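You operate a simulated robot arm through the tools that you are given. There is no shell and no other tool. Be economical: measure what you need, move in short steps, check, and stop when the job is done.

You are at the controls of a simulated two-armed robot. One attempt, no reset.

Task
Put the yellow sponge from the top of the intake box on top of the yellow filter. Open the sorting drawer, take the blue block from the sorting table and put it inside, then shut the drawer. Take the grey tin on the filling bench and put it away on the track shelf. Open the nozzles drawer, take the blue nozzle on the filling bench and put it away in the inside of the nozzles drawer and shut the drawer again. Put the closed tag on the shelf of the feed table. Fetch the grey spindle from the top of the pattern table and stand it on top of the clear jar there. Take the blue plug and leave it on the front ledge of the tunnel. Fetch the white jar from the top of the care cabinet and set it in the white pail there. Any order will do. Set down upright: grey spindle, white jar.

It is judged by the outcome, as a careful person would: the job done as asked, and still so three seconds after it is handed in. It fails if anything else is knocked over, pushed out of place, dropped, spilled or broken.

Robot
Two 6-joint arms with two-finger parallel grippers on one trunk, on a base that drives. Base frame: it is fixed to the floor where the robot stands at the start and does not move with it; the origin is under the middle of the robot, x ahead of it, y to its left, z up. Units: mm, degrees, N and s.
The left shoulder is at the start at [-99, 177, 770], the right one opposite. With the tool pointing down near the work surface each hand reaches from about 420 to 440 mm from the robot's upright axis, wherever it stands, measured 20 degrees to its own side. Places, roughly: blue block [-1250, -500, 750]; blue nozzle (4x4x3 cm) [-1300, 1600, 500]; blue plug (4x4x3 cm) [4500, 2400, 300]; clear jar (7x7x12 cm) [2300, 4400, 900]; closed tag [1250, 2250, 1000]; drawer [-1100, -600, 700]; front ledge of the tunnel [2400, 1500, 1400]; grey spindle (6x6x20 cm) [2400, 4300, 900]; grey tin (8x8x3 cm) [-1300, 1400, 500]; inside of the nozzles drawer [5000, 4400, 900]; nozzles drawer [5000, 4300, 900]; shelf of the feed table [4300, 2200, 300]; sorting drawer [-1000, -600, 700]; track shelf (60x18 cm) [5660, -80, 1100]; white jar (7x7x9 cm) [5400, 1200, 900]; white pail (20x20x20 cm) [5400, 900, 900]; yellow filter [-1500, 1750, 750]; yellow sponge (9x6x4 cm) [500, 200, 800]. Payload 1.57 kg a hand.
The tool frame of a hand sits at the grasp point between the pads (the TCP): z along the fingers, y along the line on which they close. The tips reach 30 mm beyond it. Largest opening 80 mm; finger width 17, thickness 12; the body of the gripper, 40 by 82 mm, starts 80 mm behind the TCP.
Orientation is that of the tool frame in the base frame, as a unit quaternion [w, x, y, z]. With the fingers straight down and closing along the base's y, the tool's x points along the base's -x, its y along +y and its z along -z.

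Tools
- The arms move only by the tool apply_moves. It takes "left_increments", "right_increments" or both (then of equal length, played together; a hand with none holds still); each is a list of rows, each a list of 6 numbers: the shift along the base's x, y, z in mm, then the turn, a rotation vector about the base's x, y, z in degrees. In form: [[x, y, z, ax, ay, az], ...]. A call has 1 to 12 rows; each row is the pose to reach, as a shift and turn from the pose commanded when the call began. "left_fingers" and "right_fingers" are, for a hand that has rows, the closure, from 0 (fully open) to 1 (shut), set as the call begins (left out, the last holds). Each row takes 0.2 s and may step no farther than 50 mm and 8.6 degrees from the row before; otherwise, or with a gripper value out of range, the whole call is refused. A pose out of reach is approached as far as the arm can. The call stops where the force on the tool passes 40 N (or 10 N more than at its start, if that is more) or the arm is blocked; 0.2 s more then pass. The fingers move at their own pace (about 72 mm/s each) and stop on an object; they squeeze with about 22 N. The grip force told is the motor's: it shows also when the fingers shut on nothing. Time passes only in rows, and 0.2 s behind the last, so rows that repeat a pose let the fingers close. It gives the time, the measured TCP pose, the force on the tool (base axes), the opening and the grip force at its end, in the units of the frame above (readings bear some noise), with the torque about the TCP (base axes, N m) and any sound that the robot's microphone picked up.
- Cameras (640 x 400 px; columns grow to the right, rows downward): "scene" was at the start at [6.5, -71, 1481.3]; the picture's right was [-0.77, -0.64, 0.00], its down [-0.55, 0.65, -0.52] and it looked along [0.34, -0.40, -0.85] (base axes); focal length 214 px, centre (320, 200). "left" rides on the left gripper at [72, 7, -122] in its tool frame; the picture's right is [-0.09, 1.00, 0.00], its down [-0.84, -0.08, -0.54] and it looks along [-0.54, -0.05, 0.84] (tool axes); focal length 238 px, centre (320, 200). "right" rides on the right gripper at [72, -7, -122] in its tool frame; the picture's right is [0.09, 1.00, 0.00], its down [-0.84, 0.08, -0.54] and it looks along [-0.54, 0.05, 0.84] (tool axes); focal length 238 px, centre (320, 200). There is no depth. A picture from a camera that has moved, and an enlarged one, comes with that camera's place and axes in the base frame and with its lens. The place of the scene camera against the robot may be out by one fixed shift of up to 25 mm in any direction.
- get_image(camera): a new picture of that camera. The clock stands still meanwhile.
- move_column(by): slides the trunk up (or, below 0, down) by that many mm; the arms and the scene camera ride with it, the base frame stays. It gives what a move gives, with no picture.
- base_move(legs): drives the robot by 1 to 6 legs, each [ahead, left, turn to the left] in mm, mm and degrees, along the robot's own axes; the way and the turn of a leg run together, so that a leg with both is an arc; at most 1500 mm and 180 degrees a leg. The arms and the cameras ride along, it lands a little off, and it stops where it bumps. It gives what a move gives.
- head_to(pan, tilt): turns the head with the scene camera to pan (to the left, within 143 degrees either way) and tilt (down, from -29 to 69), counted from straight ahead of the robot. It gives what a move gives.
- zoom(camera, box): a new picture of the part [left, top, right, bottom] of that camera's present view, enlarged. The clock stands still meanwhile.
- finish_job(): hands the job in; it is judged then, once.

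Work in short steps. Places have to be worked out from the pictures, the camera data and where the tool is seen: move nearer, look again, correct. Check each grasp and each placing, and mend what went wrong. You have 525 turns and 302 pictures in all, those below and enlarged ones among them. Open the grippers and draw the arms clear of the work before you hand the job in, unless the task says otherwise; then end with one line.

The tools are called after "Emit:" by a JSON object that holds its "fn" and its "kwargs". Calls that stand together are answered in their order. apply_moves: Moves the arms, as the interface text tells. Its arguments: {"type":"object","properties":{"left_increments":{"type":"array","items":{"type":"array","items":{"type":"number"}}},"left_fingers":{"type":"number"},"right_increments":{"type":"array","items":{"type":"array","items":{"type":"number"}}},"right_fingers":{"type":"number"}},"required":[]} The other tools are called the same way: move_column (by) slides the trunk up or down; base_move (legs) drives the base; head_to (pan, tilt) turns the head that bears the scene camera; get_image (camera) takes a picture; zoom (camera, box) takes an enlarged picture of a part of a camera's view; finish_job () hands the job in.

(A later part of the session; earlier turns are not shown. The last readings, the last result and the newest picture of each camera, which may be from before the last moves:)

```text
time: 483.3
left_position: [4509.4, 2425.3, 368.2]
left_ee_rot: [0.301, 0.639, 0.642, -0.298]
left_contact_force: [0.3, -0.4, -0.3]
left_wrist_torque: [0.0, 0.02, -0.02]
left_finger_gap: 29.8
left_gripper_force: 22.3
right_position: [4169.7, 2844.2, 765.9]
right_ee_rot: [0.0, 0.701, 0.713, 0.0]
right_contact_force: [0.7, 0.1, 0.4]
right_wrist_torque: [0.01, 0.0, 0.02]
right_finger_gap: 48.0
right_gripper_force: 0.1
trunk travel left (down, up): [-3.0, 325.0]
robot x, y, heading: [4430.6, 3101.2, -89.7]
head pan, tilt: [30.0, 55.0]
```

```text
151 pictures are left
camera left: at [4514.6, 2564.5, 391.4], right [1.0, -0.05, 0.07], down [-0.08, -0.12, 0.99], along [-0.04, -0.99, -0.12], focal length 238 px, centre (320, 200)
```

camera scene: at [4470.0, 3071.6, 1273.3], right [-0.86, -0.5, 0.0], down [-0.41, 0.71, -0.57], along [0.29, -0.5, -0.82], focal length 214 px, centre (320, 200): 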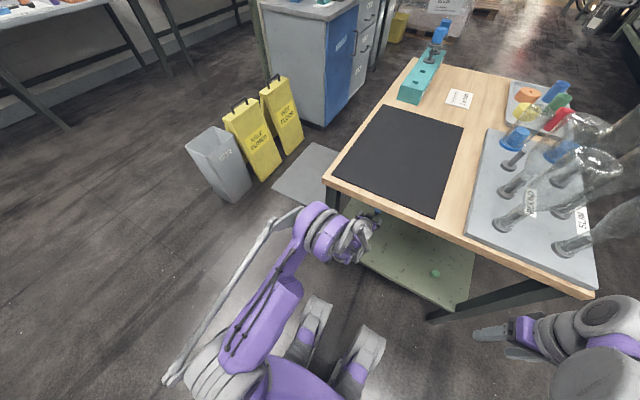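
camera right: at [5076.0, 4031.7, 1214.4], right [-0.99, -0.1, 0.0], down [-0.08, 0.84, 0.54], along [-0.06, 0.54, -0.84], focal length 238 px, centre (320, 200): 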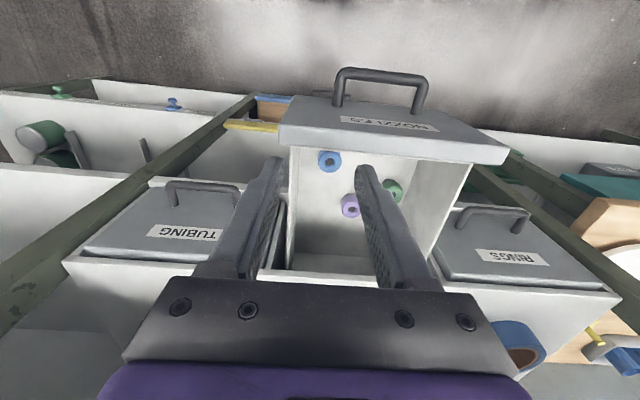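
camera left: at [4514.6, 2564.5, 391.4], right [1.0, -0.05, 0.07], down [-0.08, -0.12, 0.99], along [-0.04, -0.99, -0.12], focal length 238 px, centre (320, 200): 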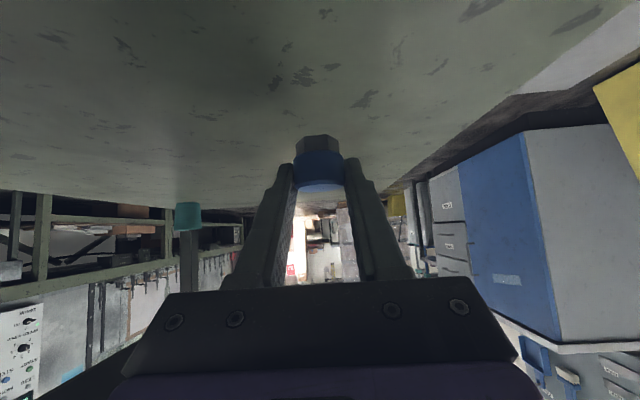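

Plug held. Back straight out from under the table, raise the trunk, and drive to the tunnel's other side to look at the ledge.

Emit:
{"fn": "base_move", "kwargs": {"legs": [[-430, 0, 0]]}}

Emit:
{"fn": "move_column", "kwargs": {"by": 325}}

Emit:
{"fn": "apply_moves", "kwargs": {"left_increments": [[0, 30, 30, 0, 0, 0], [0, 60, 60, 0, 0, 0], [0, 90, 95, 0, 0, 0], [0, 120, 130, 0, 0, 0], [0, 145, 170, 0, 0, 0], [0, 160, 210, 0, 0, 0], [0, 170, 250, 0, 0, 0]]}}

Emit:
{"fn": "base_move", "kwargs": {"legs": [[0, -1030, 0], [0, 0, -90]]}}

Emit:
{"fn": "head_to", "kwargs": {"pan": 30, "tilt": 10}}

Emit:
{"fn": "get_image", "kwargs": {"camera": "scene"}}

```text
time: 485.9
left_position: [4509.6, 2846.4, 367.7]
left_ee_rot: [0.303, 0.637, 0.644, -0.298]
left_contact_force: [0.1, -0.6, 0.4]
left_wrist_torque: [0.01, -0.01, 0.02]
left_finger_gap: 29.9
left_gripper_force: 21.9
right_position: [4167.8, 3263.7, 765.9]
right_ee_rot: [0.0, 0.699, 0.715, 0.0]
right_contact_force: [0.5, 0.3, 0.1]
right_wrist_torque: [0.01, -0.01, -0.01]
right_finger_gap: 48.0
right_gripper_force: 0.0
trunk travel left (down, up): [-3.0, 325.0]
robot x, y, heading: [4429.7, 3522.3, -89.3]
head pan, tilt: [30.0, 55.0]
```

```text
time: 489.1
left_position: [4509.5, 2846.4, 693.0]
left_ee_rot: [0.303, 0.637, 0.643, -0.298]
left_contact_force: [-0.2, -0.4, -1.0]
left_wrist_torque: [0.01, 0.01, -0.01]
left_finger_gap: 29.8
left_gripper_force: 22.4
right_position: [4166.6, 3262.9, 1090.0]
right_ee_rot: [-0.001, 0.699, 0.715, 0.001]
right_contact_force: [-0.9, -0.5, 0.1]
right_wrist_torque: [0.02, -0.01, 0.0]
right_finger_gap: 48.1
right_gripper_force: 0.0
trunk travel left (down, up): [-328.0, 0.0]
robot x, y, heading: [4430.5, 3524.9, -89.6]
head pan, tilt: [30.0, 55.0]
```

```text
time: 490.7
left_position: [4509.0, 3014.7, 942.8]
left_ee_rot: [0.303, 0.637, 0.643, -0.298]
left_contact_force: [-0.5, 0.5, -0.9]
left_wrist_torque: [-0.01, -0.01, 0.0]
left_finger_gap: 29.7
left_gripper_force: 22.1
right_position: [4166.5, 3264.5, 1091.1]
right_ee_rot: [0.001, 0.7, 0.715, 0.0]
right_contact_force: [-0.3, -0.5, -0.4]
right_wrist_torque: [-0.04, 0.04, -0.01]
right_finger_gap: 48.2
right_gripper_force: 0.1
trunk travel left (down, up): [-328.0, 0.0]
robot x, y, heading: [4431.3, 3523.7, -89.4]
head pan, tilt: [30.0, 55.0]
```

```text
time: 503.7
left_position: [2907.2, 3443.3, 942.7]
left_ee_rot: [0.003, 0.906, 0.003, -0.424]
left_contact_force: [0.2, -0.3, 0.4]
left_wrist_torque: [-0.01, 0.0, -0.02]
left_finger_gap: 29.6
left_gripper_force: 22.6
right_position: [3157.7, 3782.4, 1091.0]
right_ee_rot: [-0.001, 1.0, 0.008, 0.0]
right_contact_force: [-0.5, 0.4, -0.2]
right_wrist_torque: [0.0, -0.02, 0.02]
right_finger_gap: 47.9
right_gripper_force: 0.0
trunk travel left (down, up): [-328.0, 0.0]
robot x, y, heading: [3416.0, 3524.0, -179.9]
head pan, tilt: [30.0, 55.0]
```

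```text
time: 504.8
left_position: [2907.1, 3443.6, 942.3]
left_ee_rot: [0.002, 0.906, 0.003, -0.424]
left_contact_force: [-0.8, 0.2, -0.5]
left_wrist_torque: [0.02, -0.02, 0.0]
left_finger_gap: 29.4
left_gripper_force: 22.2
right_position: [3157.5, 3783.1, 1090.6]
right_ee_rot: [0.001, 1.0, 0.008, 0.0]
right_contact_force: [0.4, -1.2, -0.5]
right_wrist_torque: [0.02, -0.01, -0.03]
right_finger_gap: 47.9
right_gripper_force: 0.0
trunk travel left (down, up): [-328.0, 0.0]
robot x, y, heading: [3414.0, 3519.3, -179.7]
head pan, tilt: [30.0, 10.0]
```

```text
150 pictures are left
camera scene: at [3380.6, 3454.6, 1673.0], right [-0.51, 0.86, 0.0], down [0.15, 0.09, -0.98], along [-0.85, -0.5, -0.17], focal length 214 px, centre (320, 200)
```

scene: 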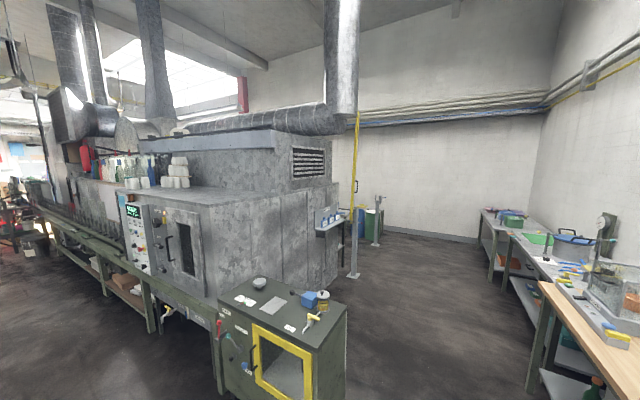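

Drive down the aisle to face the tunnel at y≈1500 and look at its ledge.

Emit:
{"fn": "base_move", "kwargs": {"legs": [[0, 1400, 0], [0, 620, 0]]}}

Emit:
{"fn": "head_to", "kwargs": {"pan": 0, "tilt": 15}}

Emit:
{"fn": "get_image", "kwargs": {"camera": "scene"}}

```text
time: 522.5
left_position: [2928.3, 1451.4, 940.8]
left_ee_rot: [0.003, 0.905, 0.004, -0.425]
left_contact_force: [0.6, -0.1, -0.5]
left_wrist_torque: [-0.02, 0.05, 0.0]
left_finger_gap: 29.3
left_gripper_force: 22.6
right_position: [3178.0, 1792.3, 1090.4]
right_ee_rot: [-0.001, 1.0, 0.009, 0.0]
right_contact_force: [0.4, -0.5, 0.8]
right_wrist_torque: [0.01, 0.0, 0.01]
right_finger_gap: 48.2
right_gripper_force: 0.1
trunk travel left (down, up): [-328.0, 0.0]
robot x, y, heading: [3436.9, 1530.9, -179.6]
head pan, tilt: [30.0, 10.0]
```

```text
time: 523.4
left_position: [2928.6, 1452.3, 943.2]
left_ee_rot: [0.003, 0.906, 0.004, -0.424]
left_contact_force: [-0.2, -0.1, -0.6]
left_wrist_torque: [0.02, 0.03, 0.0]
left_finger_gap: 29.0
left_gripper_force: 22.0
right_position: [3178.1, 1792.1, 1092.2]
right_ee_rot: [0.001, 1.0, 0.009, 0.0]
right_contact_force: [0.1, 0.0, 0.1]
right_wrist_torque: [-0.02, -0.02, -0.03]
right_finger_gap: 48.0
right_gripper_force: 0.0
trunk travel left (down, up): [-328.0, 0.0]
robot x, y, heading: [3434.7, 1527.5, -179.4]
head pan, tilt: [0.0, 15.0]
```

```text
149 pictures are left
camera scene: at [3388.4, 1510.6, 1664.9], right [-0.01, 1.0, 0.0], down [0.26, 0.0, -0.97], along [-0.97, -0.01, -0.26], focal length 214 px, centre (320, 200)
```

scene: 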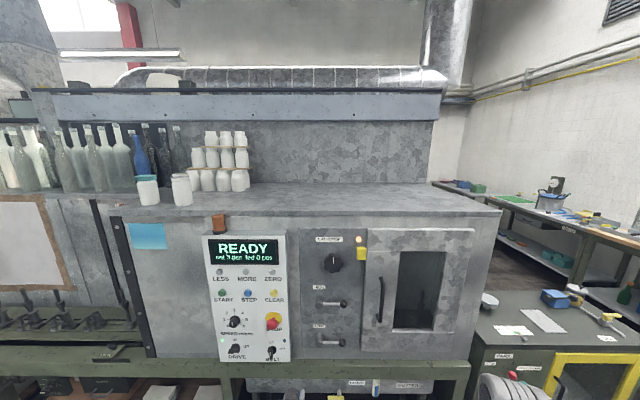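

The ledge (top surface, z≈1400, front edge x≈2596) has a free area at y≈1500–1700. Raise the left hand to ~1460 here, and see if it reaches.

Emit:
{"fn": "apply_moves", "kwargs": {"left_increments": [[9, 0, 45, 0, 0, 0], [18, 0, 90, 0, 0, 0], [27, 0, 135, 0, 0, 0], [36, 0, 180, 0, 0, 0], [45, 0, 225, 0, 0, 0], [54, 0, 270, 0, 0, 0], [64, 0, 315, 0, 0, 0], [75, 0, 360, 0, 0, 0], [87, 0, 405, 0, 0, 0], [100, 0, 450, 0, 0, 0], [113, 0, 495, 0, 0, 0], [120, 0, 525, 0, 0, 0]]}}

Emit:
{"fn": "get_image", "kwargs": {"camera": "left"}}

```text
time: 526.0
left_position: [3049.5, 1454.3, 1465.8]
left_ee_rot: [0.003, 0.906, 0.003, -0.424]
left_contact_force: [0.0, 0.2, -0.6]
left_wrist_torque: [0.04, -0.02, -0.01]
left_finger_gap: 29.1
left_gripper_force: 21.9
right_position: [3178.5, 1792.7, 1090.4]
right_ee_rot: [0.001, 1.0, 0.009, 0.0]
right_contact_force: [-0.1, -0.5, -0.5]
right_wrist_torque: [0.0, -0.03, -0.01]
right_finger_gap: 47.8
right_gripper_force: 0.1
trunk travel left (down, up): [-328.0, 0.0]
robot x, y, heading: [3440.1, 1529.5, -179.2]
head pan, tilt: [0.0, 15.0]
```

```text
148 pictures are left
camera left: at [3190.4, 1449.1, 1489.8], right [-0.05, -1.0, 0.07], down [-0.12, 0.08, 0.99], along [-0.99, 0.04, -0.12], focal length 238 px, centre (320, 200)
```

left: 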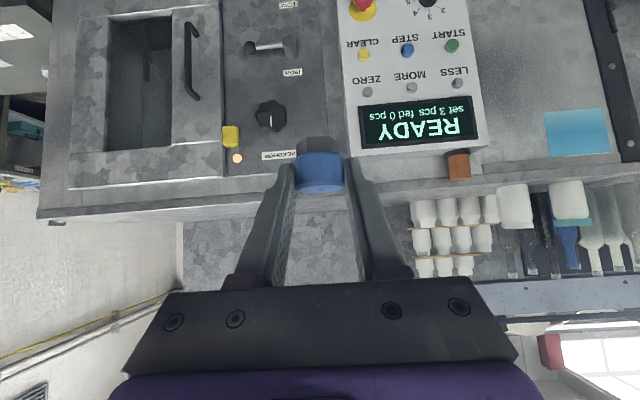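

Reachable. Ledge top ≈1400; the plug's bottom is ~40 mm above it. Drive forward 470 mm over the ledge.

Emit:
{"fn": "base_move", "kwargs": {"legs": [[300, 0, -0.5], [160, 0, 0]]}}

Emit:
{"fn": "get_image", "kwargs": {"camera": "left"}}

Emit:
{"fn": "get_image", "kwargs": {"camera": "scene"}}

```text
time: 529.1
left_position: [2589.2, 1457.8, 1465.6]
left_ee_rot: [0.001, 0.905, -0.002, -0.424]
left_contact_force: [-1.1, 0.8, -1.2]
left_wrist_torque: [-0.03, 0.01, 0.0]
left_finger_gap: 29.5
left_gripper_force: 22.4
right_position: [2719.5, 1794.2, 1091.2]
right_ee_rot: [0.0, 1.0, 0.002, 0.0]
right_contact_force: [-0.2, 0.7, -0.4]
right_wrist_torque: [-0.03, 0.0, -0.01]
right_finger_gap: 48.0
right_gripper_force: 0.0
trunk travel left (down, up): [-328.0, 0.0]
robot x, y, heading: [2973.1, 1530.1, 180.1]
head pan, tilt: [0.0, 15.0]
```

```text
147 pictures are left
camera left: at [2728.1, 1451.0, 1489.0], right [-0.06, -1.0, 0.07], down [-0.12, 0.08, 0.99], along [-0.99, 0.05, -0.12], focal length 238 px, centre (320, 200)
```

left: 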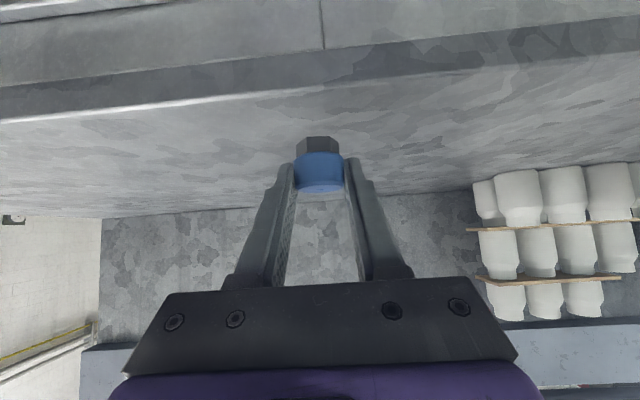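

```text
146 pictures are left
camera scene: at [2927.2, 1510.2, 1664.7], right [0.0, 1.0, 0.0], down [0.26, 0.0, -0.97], along [-0.97, 0.0, -0.26], focal length 214 px, centre (320, 200)
```

scene: 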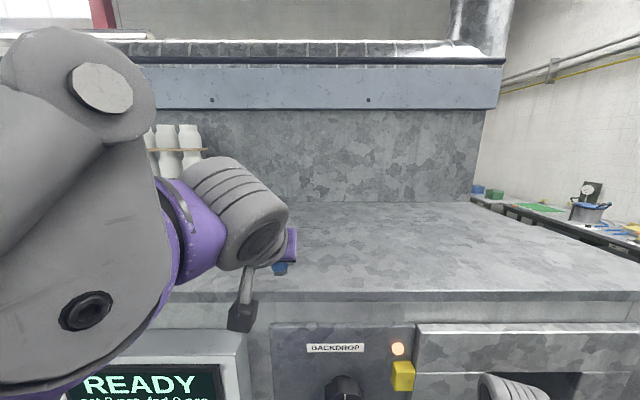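

Move 50 mm further in and lower slowly to contact.

Emit:
{"fn": "apply_moves", "kwargs": {"left_increments": [[-20, 0, -3, 0, 0, 0], [-40, 0, -8, 0, 0, 0], [-55, 0, -15, 0, 0, 0], [-55, 0, -22, 0, 0, 0], [-55, 0, -28, 0, 0, 0], [-55, 0, -33, 0, 0, 0], [-55, 0, -38, 0, 0, 0], [-55, 0, -43, 0, 0, 0], [-55, 0, -48, 0, 0, 0]]}}

Emit:
{"fn": "get_image", "kwargs": {"camera": "left"}}

```text
time: 530.6
left_position: [2532.2, 1457.8, 1435.9]
left_ee_rot: [-0.001, 0.902, -0.003, -0.431]
left_contact_force: [-0.2, 1.6, 20.8]
left_wrist_torque: [0.13, 0.1, 0.0]
left_finger_gap: 29.5
left_gripper_force: 22.0
right_position: [2719.0, 1794.0, 1090.7]
right_ee_rot: [0.0, 1.0, 0.003, -0.001]
right_contact_force: [0.2, -0.9, 0.7]
right_wrist_torque: [0.01, 0.03, -0.03]
right_finger_gap: 47.9
right_gripper_force: 0.0
trunk travel left (down, up): [-328.0, 0.0]
robot x, y, heading: [2975.5, 1533.3, 179.8]
head pan, tilt: [0.0, 15.0]
stopped in row 7 (left hand): the force on the tool passed its limit at 49 N (the readings are from after the stop); the commanded pose is now the measured one
```

```text
145 pictures are left
camera left: at [2672.4, 1450.2, 1456.7], right [-0.07, -1.0, 0.07], down [-0.1, 0.08, 0.99], along [-0.99, 0.06, -0.11], focal length 238 px, centre (320, 200)
```

left: 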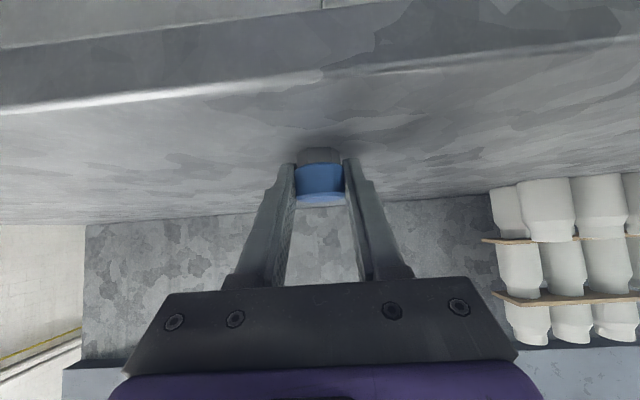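

Plug rests on the ledge. Open and retreat backward-up.

Emit:
{"fn": "apply_moves", "kwargs": {"left_increments": [[0, 0, 0, 0, 0, 0], [0, 0, 0, 0, 0, 0], [0, 0, 1, 0, 0, 0], [15, 0, 13, 0, 0, 0], [35, 0, 30, 0, 0, 0], [65, 0, 45, 0, 0, 0]], "left_fingers": 0.3}}

Emit:
{"fn": "get_image", "kwargs": {"camera": "left"}}

```text
time: 532.0
left_position: [2597.7, 1458.7, 1480.7]
left_ee_rot: [-0.001, 0.904, -0.003, -0.427]
left_contact_force: [0.9, -0.4, 0.2]
left_wrist_torque: [0.0, 0.02, -0.03]
left_finger_gap: 56.2
left_gripper_force: 0.0
right_position: [2719.9, 1795.8, 1092.3]
right_ee_rot: [-0.001, 1.0, 0.002, 0.0]
right_contact_force: [0.2, 0.5, -0.6]
right_wrist_torque: [-0.01, 0.01, 0.04]
right_finger_gap: 48.1
right_gripper_force: 0.0
trunk travel left (down, up): [-328.0, 0.0]
robot x, y, heading: [2973.5, 1530.5, 179.8]
head pan, tilt: [0.0, 15.0]
```

```text
144 pictures are left
camera left: at [2737.1, 1450.8, 1502.7], right [-0.06, -1.0, 0.07], down [-0.11, 0.08, 0.99], along [-0.99, 0.06, -0.11], focal length 238 px, centre (320, 200)
```

left: 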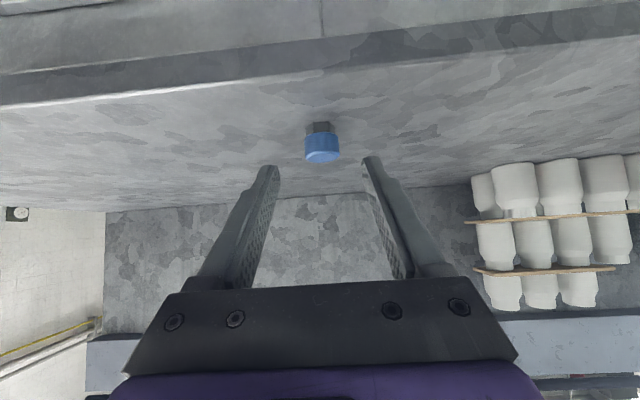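

Plug stands on the ledge. Back off, bring the left hand down and upright, then go to the pattern table.

Emit:
{"fn": "base_move", "kwargs": {"legs": [[-450, 0, 0]]}}

Emit:
{"fn": "apply_moves", "kwargs": {"left_increments": [[0, 0, -36, 0, -5, 0], [0, 0, -72, 0, -10, 0], [0, 0, -108, 0, -15, 0], [0, 0, -144, 0, -20, 0], [0, 0, -180, 0, -25, 0], [0, 0, -216, 0, -30, 0], [0, -10, -252, 0, -35, 0], [0, -20, -288, 0, -40, 0], [0, -30, -324, 0, -45, 0], [0, -40, -360, 0, -50, 0]], "left_fingers": 0}}

Emit:
{"fn": "base_move", "kwargs": {"legs": [[0, -1400, 0], [0, -640, 0], [0, 0, -90]]}}

Emit:
{"fn": "head_to", "kwargs": {"pan": 30, "tilt": 25}}

Emit:
{"fn": "get_image", "kwargs": {"camera": "scene"}}

```text
time: 534.7
left_position: [3037.5, 1456.6, 1481.5]
left_ee_rot: [-0.002, 0.904, -0.006, -0.428]
left_contact_force: [-0.6, 0.1, 0.3]
left_wrist_torque: [-0.03, 0.0, 0.02]
left_finger_gap: 55.8
left_gripper_force: 0.0
right_position: [3161.7, 1793.4, 1091.5]
right_ee_rot: [0.001, 1.0, 0.0, 0.001]
right_contact_force: [-0.3, 0.7, 0.5]
right_wrist_torque: [0.01, 0.0, 0.0]
right_finger_gap: 48.1
right_gripper_force: 0.0
trunk travel left (down, up): [-328.0, 0.0]
robot x, y, heading: [3414.1, 1521.6, 179.2]
head pan, tilt: [0.0, 15.0]
```

```text
time: 536.9
left_position: [3039.2, 1417.7, 1122.5]
left_ee_rot: [-0.005, 1.0, -0.005, -0.006]
left_contact_force: [0.3, 0.2, 0.2]
left_wrist_torque: [-0.02, -0.02, -0.01]
left_finger_gap: 80.2
left_gripper_force: 0.0
right_position: [3160.7, 1792.3, 1091.0]
right_ee_rot: [0.0, 1.0, 0.0, 0.0]
right_contact_force: [-0.1, 0.2, 1.0]
right_wrist_torque: [0.01, -0.01, 0.01]
right_finger_gap: 48.2
right_gripper_force: 0.1
trunk travel left (down, up): [-328.0, 0.0]
robot x, y, heading: [3416.3, 1524.9, 179.5]
head pan, tilt: [0.0, 15.0]
```

```text
time: 558.9
left_position: [3333.6, 3943.9, 1122.3]
left_ee_rot: [0.007, -0.694, 0.72, 0.002]
left_contact_force: [0.9, 0.4, 0.0]
left_wrist_torque: [-0.03, 0.01, 0.01]
left_finger_gap: 80.0
left_gripper_force: 0.0
right_position: [3705.7, 3811.3, 1090.4]
right_ee_rot: [0.0, -0.697, 0.717, -0.001]
right_contact_force: [-1.1, -0.8, 0.7]
right_wrist_torque: [0.0, 0.04, -0.01]
right_finger_gap: 48.1
right_gripper_force: 0.0
trunk travel left (down, up): [-328.0, 0.0]
robot x, y, heading: [3434.6, 3561.8, 87.8]
head pan, tilt: [0.0, 15.0]
```

```text
time: 559.9
left_position: [3334.6, 3944.3, 1121.9]
left_ee_rot: [0.006, -0.694, 0.72, 0.002]
left_contact_force: [0.1, 0.7, 0.2]
left_wrist_torque: [0.0, 0.01, -0.02]
left_finger_gap: 79.9
left_gripper_force: 0.1
right_position: [3704.6, 3810.5, 1090.9]
right_ee_rot: [0.0, -0.697, 0.717, 0.001]
right_contact_force: [-0.2, -0.5, 0.9]
right_wrist_torque: [0.0, 0.03, 0.04]
right_finger_gap: 47.9
right_gripper_force: 0.1
trunk travel left (down, up): [-328.0, 0.0]
robot x, y, heading: [3428.6, 3565.0, 87.5]
head pan, tilt: [30.0, 25.0]
```

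```text
143 pictures are left
camera scene: at [3388.4, 3584.0, 1648.7], right [0.89, 0.47, 0.0], down [0.2, -0.37, -0.91], along [-0.42, 0.8, -0.42], focal length 214 px, centre (320, 200)
```

scene: 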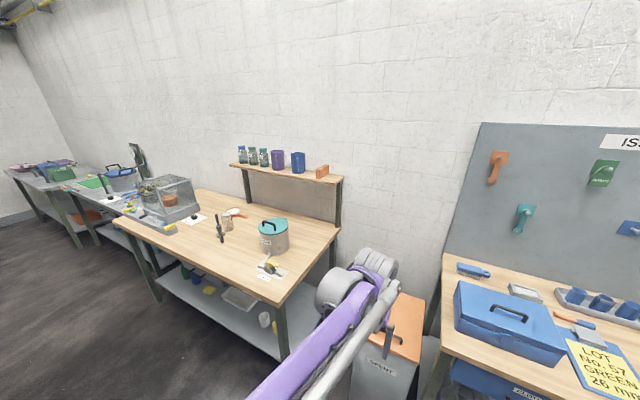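

Zoom on the pattern table's top.

Emit:
{"fn": "zoom", "kwargs": {"camera": "scene", "box": [110, 170, 310, 290]}}

```text
3.20 times, centred on (210, 230) of scene
camera zoom: at [3388.4, 3584.0, 1648.7], right [0.89, 0.47, 0.0], down [0.2, -0.37, -0.91], along [-0.42, 0.8, -0.42], focal length 686 px, centre (672, 104)
```

zoom: 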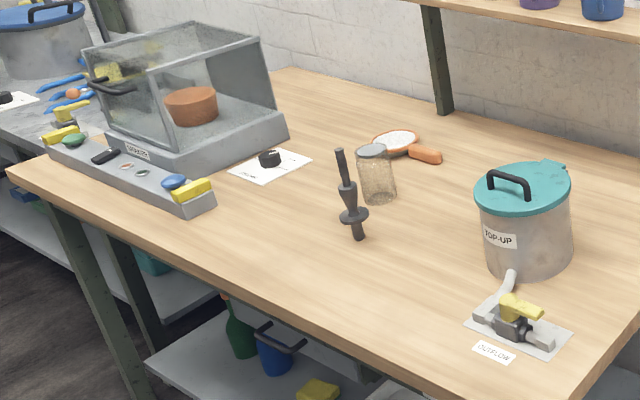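

The dark-grey spindle stands left of the glass jar. Drive opposite it.

Emit:
{"fn": "base_move", "kwargs": {"legs": [[0, 0, 2.5], [0, 860, 0]]}}

Emit:
{"fn": "head_to", "kwargs": {"pan": 0, "tilt": 40}}

Emit:
{"fn": "get_image", "kwargs": {"camera": "scene"}}

Emit:
{"fn": "get_image", "kwargs": {"camera": "left"}}

```text
time: 568.3
left_position: [2452.3, 3943.1, 1122.0]
left_ee_rot: [0.007, -0.704, 0.71, 0.002]
left_contact_force: [0.3, 0.2, -0.6]
left_wrist_torque: [-0.03, 0.0, -0.02]
left_finger_gap: 80.1
left_gripper_force: 0.1
right_position: [2828.7, 3821.2, 1091.7]
right_ee_rot: [0.001, 0.708, -0.707, 0.0]
right_contact_force: [-0.1, -1.4, -0.2]
right_wrist_torque: [0.01, 0.0, 0.01]
right_finger_gap: 48.0
right_gripper_force: 0.1
trunk travel left (down, up): [-328.0, 0.0]
robot x, y, heading: [2561.0, 3567.7, 89.4]
head pan, tilt: [30.0, 25.0]
```

```text
time: 569.2
left_position: [2452.9, 3943.2, 1123.0]
left_ee_rot: [0.008, -0.704, 0.71, 0.001]
left_contact_force: [-0.4, -0.2, -0.2]
left_wrist_torque: [-0.03, -0.01, 0.0]
left_finger_gap: 80.0
left_gripper_force: 0.1
right_position: [2828.0, 3821.6, 1091.9]
right_ee_rot: [0.0, 0.707, -0.707, 0.0]
right_contact_force: [0.6, 0.0, -0.5]
right_wrist_torque: [0.01, 0.01, -0.02]
right_finger_gap: 48.0
right_gripper_force: 0.1
trunk travel left (down, up): [-328.0, 0.0]
robot x, y, heading: [2559.1, 3567.3, 89.2]
head pan, tilt: [0.0, 40.0]
```

```text
141 pictures are left
camera scene: at [2563.0, 3589.6, 1625.4], right [1.0, -0.01, 0.0], down [-0.01, -0.64, -0.77], along [0.01, 0.77, -0.64], focal length 214 px, centre (320, 200)
```

scene: 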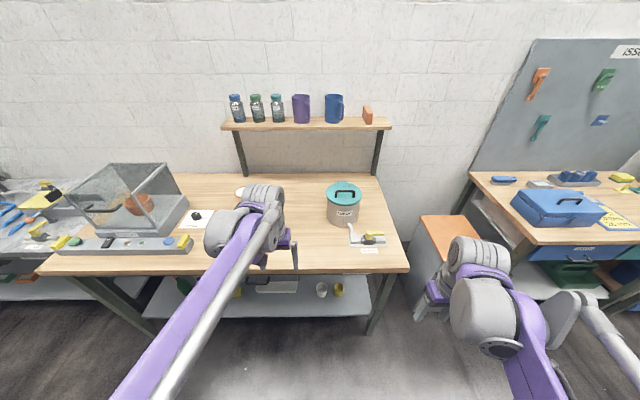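

```text
140 pictures are left
camera left: at [2444.3, 3870.0, 1243.6], right [-0.99, 0.1, -0.01], down [0.08, 0.83, 0.55], along [0.06, 0.55, -0.83], focal length 238 px, centre (320, 200)
```

left: 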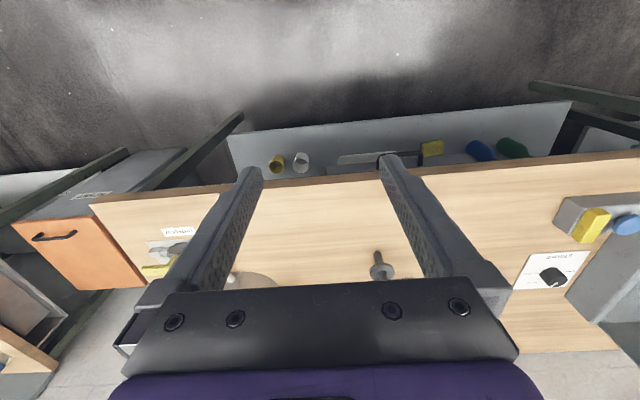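

Drive 130 mm closer for parallax and look again.

Emit:
{"fn": "base_move", "kwargs": {"legs": [[130, 0, 0.6]]}}

Emit:
{"fn": "get_image", "kwargs": {"camera": "left"}}

Emit:
{"fn": "get_image", "kwargs": {"camera": "right"}}

```text
time: 570.5
left_position: [2448.3, 4067.7, 1122.1]
left_ee_rot: [-0.007, 0.707, -0.707, -0.002]
left_contact_force: [-0.2, -0.1, 0.8]
left_wrist_torque: [-0.02, 0.0, -0.01]
left_finger_gap: 80.0
left_gripper_force: 0.0
right_position: [2826.0, 3948.4, 1090.6]
right_ee_rot: [0.0, 0.711, -0.703, 0.0]
right_contact_force: [0.0, -1.4, 0.1]
right_wrist_torque: [0.01, -0.01, 0.01]
right_finger_gap: 48.3
right_gripper_force: 0.0
trunk travel left (down, up): [-328.0, 0.0]
robot x, y, heading: [2559.8, 3694.0, 90.1]
head pan, tilt: [0.0, 40.0]
```

```text
139 pictures are left
camera left: at [2441.7, 3993.9, 1243.2], right [-1.0, 0.09, -0.01], down [0.07, 0.83, 0.55], along [0.06, 0.55, -0.83], focal length 238 px, centre (320, 200)
```

left: 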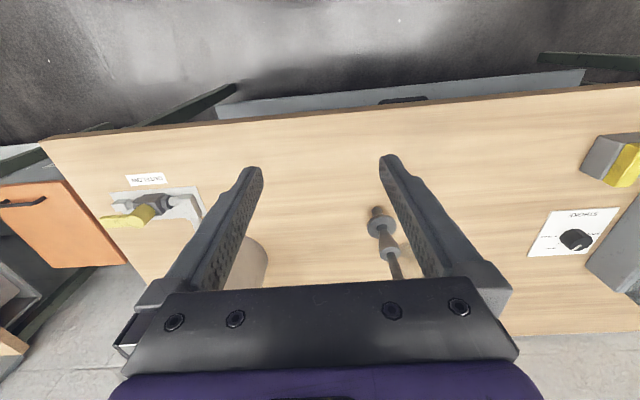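

```text
138 pictures are left
camera right: at [2834.3, 3874.7, 1212.4], right [-0.99, -0.1, 0.0], down [-0.09, 0.84, 0.54], along [-0.06, 0.54, -0.84], focal length 238 px, centre (320, 200)
```

right: 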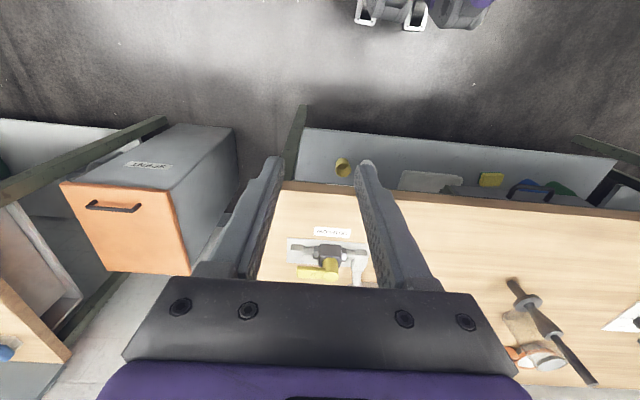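

Spindle axis ≈(2365,4256), base z≈890, top ≈1090. Raise the left hand to 1180 and move near above it, then look.

Emit:
{"fn": "apply_moves", "kwargs": {"left_increments": [[-20, 20, 20, 0, 0, 0], [-40, 50, 40, 0, 0, 0], [-60, 85, 58, 0, 0, 0], [-75, 120, 58, 0, 0, 0], [-83, 150, 58, 0, 0, 0]]}}

Emit:
{"fn": "get_image", "kwargs": {"camera": "left"}}

Emit:
{"fn": "get_image", "kwargs": {"camera": "scene"}}

```text
time: 571.7
left_position: [2367.2, 4222.1, 1178.7]
left_ee_rot: [-0.008, 0.708, -0.707, -0.002]
left_contact_force: [0.7, -0.1, 0.8]
left_wrist_torque: [0.0, 0.0, 0.02]
left_finger_gap: 80.0
left_gripper_force: 0.0
right_position: [2825.8, 3951.2, 1091.1]
right_ee_rot: [0.0, 0.711, -0.703, 0.0]
right_contact_force: [0.5, 0.4, -0.4]
right_wrist_torque: [-0.02, 0.03, 0.01]
right_finger_gap: 48.0
right_gripper_force: 0.0
trunk travel left (down, up): [-328.0, 0.0]
robot x, y, heading: [2564.4, 3693.1, 89.6]
head pan, tilt: [0.0, 40.0]
```

```text
137 pictures are left
camera left: at [2359.5, 4147.5, 1300.6], right [-1.0, 0.09, -0.01], down [0.07, 0.83, 0.55], along [0.06, 0.55, -0.83], focal length 238 px, centre (320, 200)
```

left: 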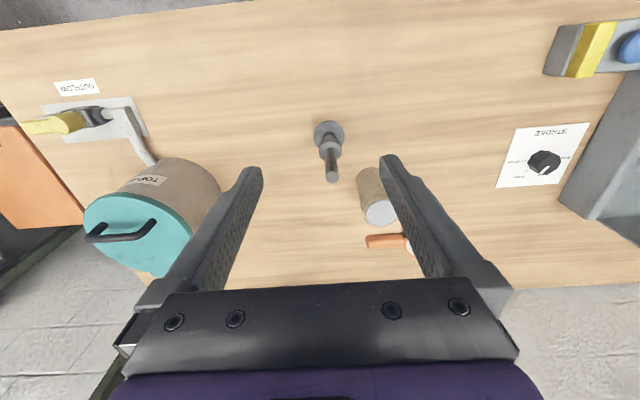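

```text
136 pictures are left
camera scene: at [2563.0, 3717.6, 1625.4], right [1.0, 0.0, 0.0], down [0.0, -0.64, -0.77], along [0.0, 0.77, -0.64], focal length 214 px, centre (320, 200)
```

scene: 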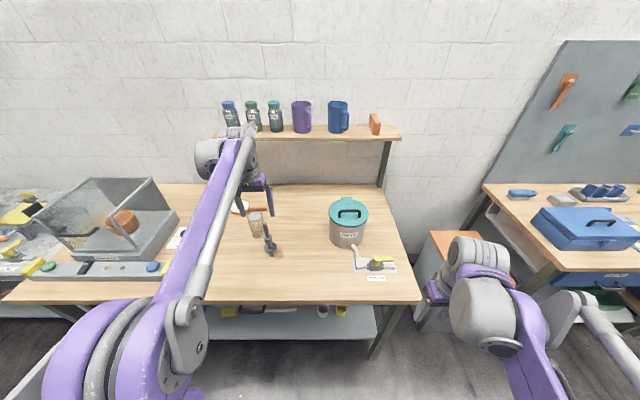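

Spindle axis ≈(2361,4272), top ≈1072; jar lid ≈(2287,4380,~995). Move the base 110 mm closer and the hand above the spindle.

Emit:
{"fn": "base_move", "kwargs": {"legs": [[110, 0, 0]]}}

Emit:
{"fn": "apply_moves", "kwargs": {"left_increments": [[-2, -30, 0, 0.5, -0.5, 0], [-4, -60, 0, 0.9, -0.9, 0], [-4, -60, -15, 0.9, -0.9, 0]]}}

Emit:
{"fn": "get_image", "kwargs": {"camera": "left"}}

```text
time: 572.9
left_position: [2367.9, 4326.6, 1178.3]
left_ee_rot: [-0.006, 0.708, -0.706, -0.002]
left_contact_force: [0.1, 0.8, -0.4]
left_wrist_torque: [0.03, 0.01, -0.01]
left_finger_gap: 79.9
left_gripper_force: 0.0
right_position: [2826.3, 4056.7, 1091.1]
right_ee_rot: [0.0, 0.71, -0.704, 0.001]
right_contact_force: [-0.6, 0.5, -0.4]
right_wrist_torque: [-0.02, -0.01, 0.01]
right_finger_gap: 47.6
right_gripper_force: 0.1
trunk travel left (down, up): [-328.0, 0.0]
robot x, y, heading: [2563.2, 3796.9, 90.1]
head pan, tilt: [0.0, 40.0]
```

```text
time: 573.7
left_position: [2364.0, 4269.0, 1161.6]
left_ee_rot: [-0.018, 0.707, -0.707, -0.001]
left_contact_force: [0.2, -0.1, 0.1]
left_wrist_torque: [0.02, 0.0, 0.0]
left_finger_gap: 80.1
left_gripper_force: 0.1
right_position: [2826.2, 4058.4, 1091.3]
right_ee_rot: [0.0, 0.71, -0.704, 0.0]
right_contact_force: [0.9, -0.1, -0.2]
right_wrist_torque: [-0.05, 0.03, 0.01]
right_finger_gap: 48.1
right_gripper_force: 0.1
trunk travel left (down, up): [-328.0, 0.0]
robot x, y, heading: [2562.5, 3802.3, 90.0]
head pan, tilt: [0.0, 40.0]
```

```text
135 pictures are left
camera left: at [2354.0, 4194.8, 1282.5], right [-1.0, 0.09, -0.02], down [0.06, 0.82, 0.57], along [0.07, 0.56, -0.82], focal length 238 px, centre (320, 200)
```

left: 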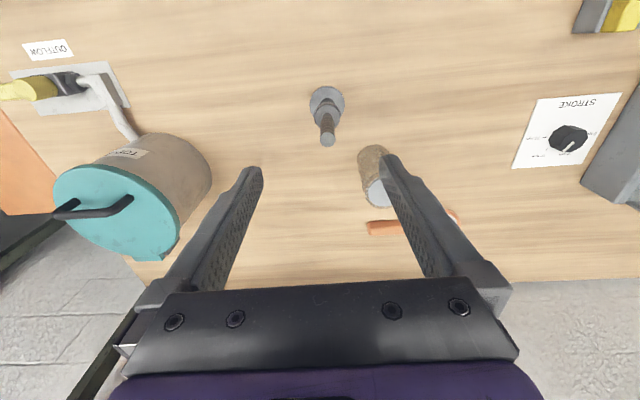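

Correct the small tilt (I went the wrong way) and re-look.

Emit:
{"fn": "apply_moves", "kwargs": {"left_increments": [[0, 0, 0, -0.8, 0.7, 0], [0, 0, 0, -1.5, 1.4, 0], [0, 0, 0, -1.5, 1.4, 0]]}}

Emit:
{"fn": "get_image", "kwargs": {"camera": "left"}}

```text
time: 574.5
left_position: [2364.0, 4268.4, 1163.4]
left_ee_rot: [0.0, 0.707, -0.707, -0.002]
left_contact_force: [-0.7, 0.4, 0.6]
left_wrist_torque: [0.03, -0.01, 0.0]
left_finger_gap: 80.1
left_gripper_force: 0.1
right_position: [2825.7, 4057.8, 1091.4]
right_ee_rot: [0.001, 0.711, -0.703, 0.0]
right_contact_force: [-1.1, 0.1, -1.0]
right_wrist_torque: [0.03, 0.01, 0.01]
right_finger_gap: 47.9
right_gripper_force: 0.1
trunk travel left (down, up): [-328.0, 0.0]
robot x, y, heading: [2561.1, 3800.6, 89.9]
head pan, tilt: [0.0, 40.0]
```

```text
134 pictures are left
camera left: at [2357.4, 4196.5, 1285.9], right [-1.0, 0.09, 0.0], down [0.08, 0.84, 0.54], along [0.05, 0.54, -0.84], focal length 238 px, centre (320, 200)
```

left: 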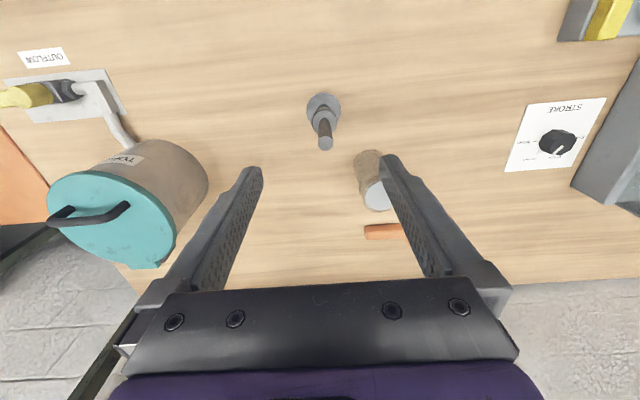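

Spindle axis (2360,4272), top 1072. Descend with open fingers to TCP 1036.

Emit:
{"fn": "apply_moves", "kwargs": {"left_increments": [[-4, 4, -30, 0, 0, 0], [-4, 4, -60, 0, 0, 0], [-4, 4, -90, 0, 0, 0], [-4, 4, -112, 0, 0, 0], [-4, 4, -127, 0, 0, 0], [-4, 4, -127, 0, 0, 0]]}}

Emit:
{"fn": "get_image", "kwargs": {"camera": "left"}}

```text
time: 575.9
left_position: [2360.7, 4273.1, 1036.4]
left_ee_rot: [0.0, 0.708, -0.706, -0.001]
left_contact_force: [0.3, 0.8, -0.4]
left_wrist_torque: [0.02, -0.01, -0.01]
left_finger_gap: 80.0
left_gripper_force: 0.1
right_position: [2825.6, 4058.0, 1092.2]
right_ee_rot: [0.0, 0.71, -0.704, 0.0]
right_contact_force: [-0.7, -1.1, 0.4]
right_wrist_torque: [0.02, 0.01, 0.01]
right_finger_gap: 48.1
right_gripper_force: 0.0
trunk travel left (down, up): [-328.0, 0.0]
robot x, y, heading: [2565.2, 3798.6, 89.8]
head pan, tilt: [0.0, 40.0]
```

```text
133 pictures are left
camera left: at [2353.4, 4200.1, 1158.5], right [-1.0, 0.09, 0.0], down [0.08, 0.84, 0.54], along [0.05, 0.54, -0.84], focal length 238 px, centre (320, 200)
```

left: 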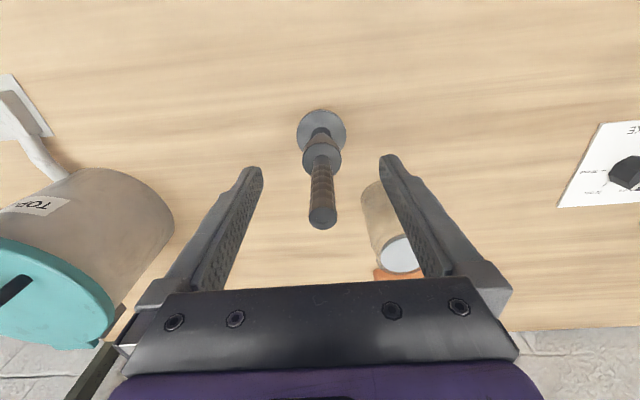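

TCP is on the rod. Close and lift a little.

Emit:
{"fn": "apply_moves", "kwargs": {"left_increments": [[0, 0, 0, 0, 0, 0], [0, 0, 0, 0, 0, 0], [0, 0, 0, 0, 0, 0], [0, 0, 0, 0, 0, 0], [0, 0, 0, 0, 0, 0], [0, 0, 10, 0, 0, 0], [0, 0, 40, 0, 0, 0]], "left_fingers": 1}}

Emit:
{"fn": "get_image", "kwargs": {"camera": "left"}}

Emit:
{"fn": "zoom", "kwargs": {"camera": "scene", "box": [180, 150, 380, 290]}}

```text
time: 577.5
left_position: [2359.2, 4271.5, 1078.7]
left_ee_rot: [0.0, 0.708, -0.706, -0.001]
left_contact_force: [-0.8, -0.4, -3.5]
left_wrist_torque: [-0.05, 0.0, 0.0]
left_finger_gap: 15.4
left_gripper_force: 22.4
right_position: [2826.5, 4058.0, 1091.9]
right_ee_rot: [0.0, 0.71, -0.704, 0.001]
right_contact_force: [0.1, 0.9, -0.2]
right_wrist_torque: [0.03, -0.01, 0.01]
right_finger_gap: 47.9
right_gripper_force: 0.1
trunk travel left (down, up): [-328.0, 0.0]
robot x, y, heading: [2562.4, 3800.2, 89.9]
head pan, tilt: [0.0, 40.0]
```

```text
132 pictures are left
camera left: at [2353.1, 4199.4, 1200.8], right [-1.0, 0.09, 0.0], down [0.08, 0.84, 0.54], along [0.05, 0.54, -0.84], focal length 238 px, centre (320, 200)
```

left: 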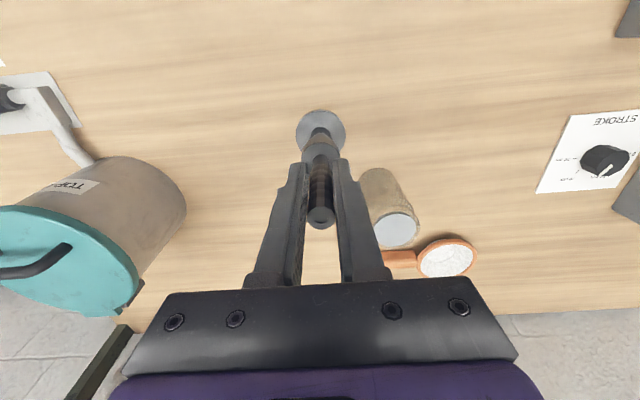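

```text
2.86 times, centred on (280, 220) of scene
camera zoom: at [2563.4, 3824.5, 1625.4], right [1.0, 0.0, 0.0], down [0.0, -0.64, -0.77], along [0.0, 0.77, -0.64], focal length 613 px, centre (434, 143)
```

zoom: 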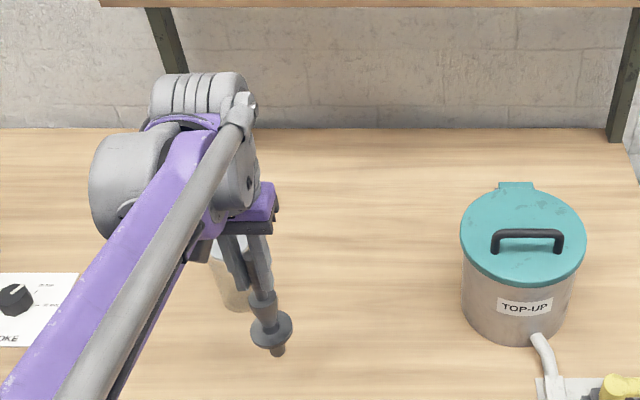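

Spindle held upright. Jar lid centre ≈(2284,4389,~983). Move base 30 mm closer, raise, and go over the jar.

Emit:
{"fn": "apply_moves", "kwargs": {"left_increments": [[0, 0, 30, 0, 0, 0], [-10, 0, 60, 0, 0, 0], [-25, 0, 95, 0, 0, 0]]}}

Emit:
{"fn": "base_move", "kwargs": {"legs": [[32, 0, 0]]}}

Emit:
{"fn": "get_image", "kwargs": {"camera": "left"}}

```text
time: 578.3
left_position: [2335.7, 4271.1, 1174.4]
left_ee_rot: [0.0, 0.708, -0.706, 0.0]
left_contact_force: [-0.2, 0.4, -3.0]
left_wrist_torque: [-0.03, -0.03, -0.02]
left_finger_gap: 15.7
left_gripper_force: 22.1
right_position: [2825.5, 4058.8, 1091.8]
right_ee_rot: [0.001, 0.71, -0.704, -0.001]
right_contact_force: [0.5, -0.4, 0.0]
right_wrist_torque: [-0.01, -0.01, 0.01]
right_finger_gap: 48.2
right_gripper_force: 0.0
trunk travel left (down, up): [-328.0, 0.0]
robot x, y, heading: [2561.7, 3801.6, 90.1]
head pan, tilt: [0.0, 40.0]
```

```text
time: 579.1
left_position: [2336.4, 4298.6, 1171.8]
left_ee_rot: [0.0, 0.707, -0.707, -0.002]
left_contact_force: [-0.1, -0.9, -2.7]
left_wrist_torque: [0.07, -0.03, -0.01]
left_finger_gap: 15.7
left_gripper_force: 22.3
right_position: [2826.8, 4084.1, 1090.9]
right_ee_rot: [-0.001, 0.71, -0.704, -0.001]
right_contact_force: [0.4, -0.3, 0.2]
right_wrist_torque: [0.05, -0.04, 0.0]
right_finger_gap: 47.8
right_gripper_force: 0.1
trunk travel left (down, up): [-328.0, 0.0]
robot x, y, heading: [2561.6, 3835.3, 89.8]
head pan, tilt: [0.0, 40.0]
```

```text
130 pictures are left
camera left: at [2329.8, 4226.1, 1294.9], right [-1.0, 0.09, 0.0], down [0.08, 0.84, 0.54], along [0.05, 0.54, -0.84], focal length 238 px, centre (320, 200)
```

left: 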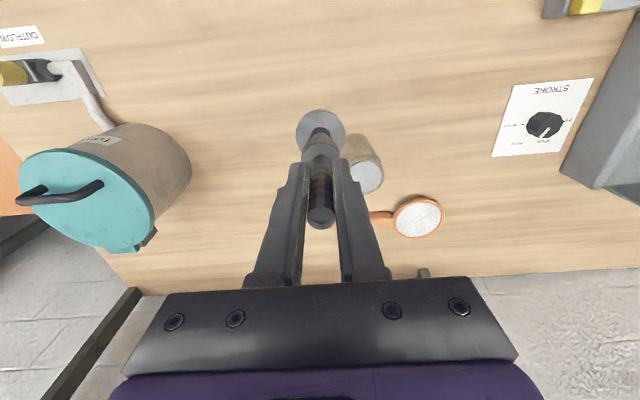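

Move toward above the jar (Δ −55,+92) in two stages.

Emit:
{"fn": "apply_moves", "kwargs": {"left_increments": [[-14, 20, 3, 0, 0, 0], [-28, 40, 3, 0, 0, 0], [-42, 62, 3, 0, 0, 0]]}}

Emit:
{"fn": "get_image", "kwargs": {"camera": "left"}}

Emit:
{"fn": "zoom", "kwargs": {"camera": "scene", "box": [180, 150, 380, 290]}}

```text
time: 580.0
left_position: [2291.6, 4365.6, 1174.5]
left_ee_rot: [0.0, 0.707, -0.707, 0.0]
left_contact_force: [0.6, 0.4, -2.5]
left_wrist_torque: [0.0, -0.01, 0.02]
left_finger_gap: 15.5
left_gripper_force: 22.3
right_position: [2826.5, 4088.9, 1090.5]
right_ee_rot: [0.0, 0.709, -0.705, 0.0]
right_contact_force: [-0.5, 0.7, 0.9]
right_wrist_torque: [0.0, -0.01, -0.02]
right_finger_gap: 48.0
right_gripper_force: 0.1
trunk travel left (down, up): [-328.0, 0.0]
robot x, y, heading: [2560.9, 3831.9, 89.9]
head pan, tilt: [0.0, 40.0]
```

```text
129 pictures are left
camera left: at [2284.6, 4293.0, 1296.9], right [-1.0, 0.09, 0.0], down [0.08, 0.84, 0.54], along [0.05, 0.54, -0.84], focal length 238 px, centre (320, 200)
```

left: 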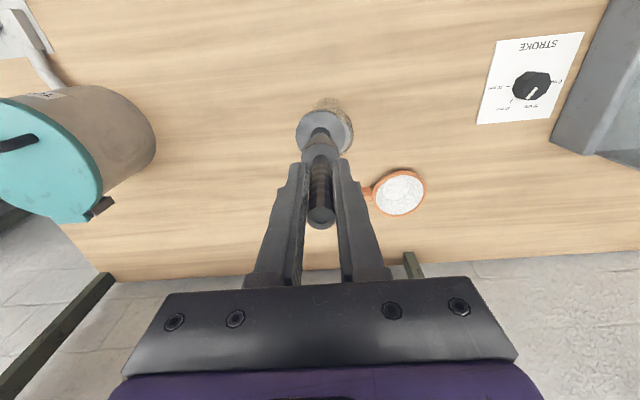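

```text
2.86 times, centred on (280, 220) of scene
camera zoom: at [2562.6, 3857.9, 1625.4], right [1.0, 0.0, 0.0], down [0.0, -0.64, -0.77], along [0.0, 0.77, -0.64], focal length 613 px, centre (434, 143)
```

zoom: 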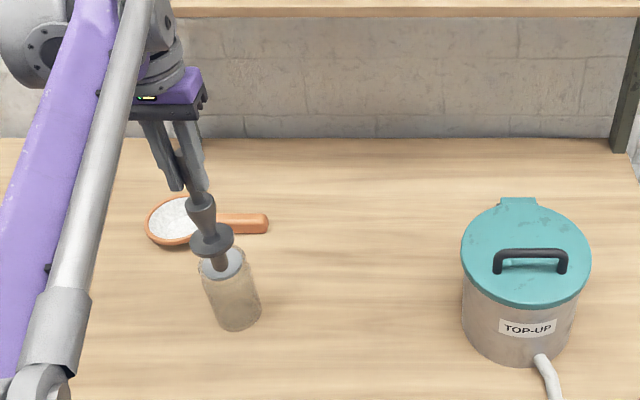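

The scene view shows the stem near the lid. Shift (−9,+26) and re-check.

Emit:
{"fn": "apply_moves", "kwargs": {"left_increments": [[-5, 13, 0, 0, 0, 0], [-9, 26, 0, 0, 0, 0], [-9, 26, 0, 0, 0, 0]]}}

Emit:
{"fn": "zoom", "kwargs": {"camera": "scene", "box": [210, 190, 290, 246]}}

Emit:
{"fn": "get_image", "kwargs": {"camera": "right"}}

```text
time: 580.8
left_position: [2284.4, 4389.3, 1175.8]
left_ee_rot: [0.0, 0.707, -0.707, -0.001]
left_contact_force: [0.0, -0.3, -3.3]
left_wrist_torque: [-0.01, 0.0, -0.02]
left_finger_gap: 15.7
left_gripper_force: 21.4
right_position: [2825.6, 4088.6, 1091.1]
right_ee_rot: [-0.001, 0.71, -0.704, 0.0]
right_contact_force: [0.2, 0.0, 0.1]
right_wrist_torque: [0.06, -0.01, 0.02]
right_finger_gap: 48.1
right_gripper_force: 0.0
trunk travel left (down, up): [-328.0, 0.0]
robot x, y, heading: [2564.3, 3831.8, 89.9]
head pan, tilt: [0.0, 40.0]
```

```text
7.14 times, centred on (250, 218) of scene
camera zoom: at [2563.5, 3855.2, 1625.3], right [1.0, 0.0, 0.0], down [0.0, -0.64, -0.77], along [0.0, 0.77, -0.64], focal length 1532 px, centre (820, 71)
```

zoom: 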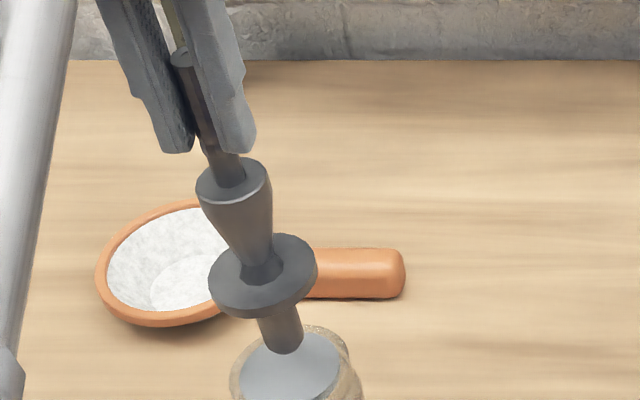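

```text
126 pictures are left
camera right: at [2834.7, 4014.4, 1212.6], right [-0.99, -0.1, 0.0], down [-0.08, 0.84, 0.54], along [-0.05, 0.54, -0.84], focal length 238 px, centre (320, 200)
```

right: 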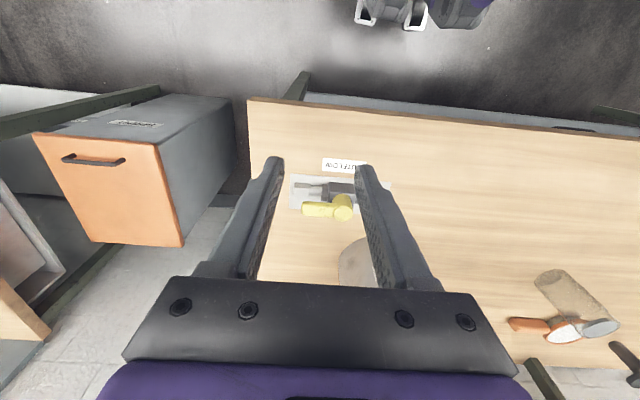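

Spindle axis lines up with the lid; bottom is ~20 mm above it. Shift −3,+2 and lower 14 mm, then check.

Emit:
{"fn": "apply_moves", "kwargs": {"left_increments": [[-3, 2, -5, 0, 0, 0], [-3, 2, -10, 0, 0, 0], [-3, 2, -14, 0, 0, 0]]}}

Emit:
{"fn": "zoom", "kwargs": {"camera": "scene", "box": [210, 200, 290, 256]}}

```text
time: 581.5
left_position: [2282.2, 4390.7, 1162.1]
left_ee_rot: [0.0, 0.707, -0.707, -0.002]
left_contact_force: [0.5, -0.2, -2.5]
left_wrist_torque: [-0.03, 0.02, 0.02]
left_finger_gap: 15.6
left_gripper_force: 21.8
right_position: [2826.2, 4087.5, 1090.9]
right_ee_rot: [0.0, 0.71, -0.704, 0.0]
right_contact_force: [-1.1, -0.6, 0.5]
right_wrist_torque: [0.0, -0.01, -0.03]
right_finger_gap: 48.3
right_gripper_force: 0.0
trunk travel left (down, up): [-328.0, 0.0]
robot x, y, heading: [2565.1, 3831.1, 89.8]
head pan, tilt: [0.0, 40.0]
```

```text
7.14 times, centred on (250, 228) of scene
camera zoom: at [2563.2, 3856.1, 1625.4], right [1.0, 0.0, 0.0], down [0.0, -0.64, -0.77], along [0.0, 0.77, -0.64], focal length 1532 px, centre (820, 0)
```

zoom: 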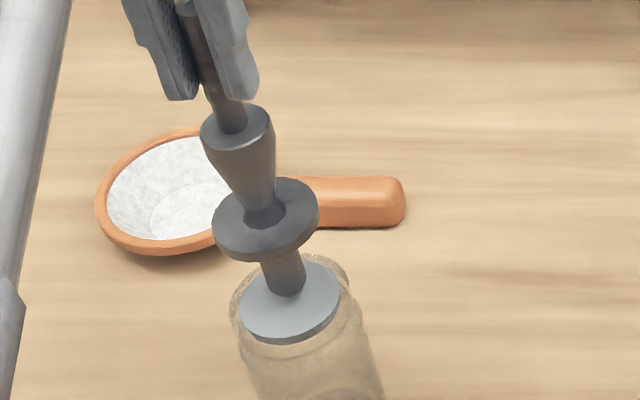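

Stem is centred on the lid, a few mm above. Lower in 2 mm steps.

Emit:
{"fn": "apply_moves", "kwargs": {"left_increments": [[0, 0, -2, 0, 0, 0], [0, 0, -3, 0, 0, 0], [0, 0, -4, 0, 0, 0]]}}

Emit:
{"fn": "apply_moves", "kwargs": {"left_increments": [[0, 0, -1, 0, 0, 0], [0, 0, -2, 0, 0, 0]]}}

```text
time: 582.4
left_position: [2283.1, 4392.7, 1156.6]
left_ee_rot: [0.0, 0.707, -0.707, -0.001]
left_contact_force: [0.7, 0.4, -2.7]
left_wrist_torque: [-0.03, 0.01, 0.02]
left_finger_gap: 15.7
left_gripper_force: 22.4
right_position: [2825.7, 4088.0, 1090.5]
right_ee_rot: [0.0, 0.71, -0.705, 0.0]
right_contact_force: [-0.1, -0.1, -0.5]
right_wrist_torque: [0.0, -0.01, 0.0]
right_finger_gap: 48.3
right_gripper_force: 0.0
trunk travel left (down, up): [-328.0, 0.0]
robot x, y, heading: [2564.3, 3834.4, 90.1]
head pan, tilt: [0.0, 40.0]
```

```text
time: 583.0
left_position: [2283.1, 4393.4, 1156.2]
left_ee_rot: [0.0, -0.707, 0.707, 0.001]
left_contact_force: [0.5, -0.2, -3.4]
left_wrist_torque: [0.0, -0.02, -0.03]
left_finger_gap: 15.7
left_gripper_force: 21.9
right_position: [2826.7, 4089.1, 1091.3]
right_ee_rot: [-0.001, 0.71, -0.704, 0.0]
right_contact_force: [-0.4, 0.1, 0.6]
right_wrist_torque: [0.03, 0.0, 0.01]
right_finger_gap: 48.0
right_gripper_force: 0.0
trunk travel left (down, up): [-328.0, 0.0]
robot x, y, heading: [2560.6, 3832.1, 90.0]
head pan, tilt: [0.0, 40.0]
```

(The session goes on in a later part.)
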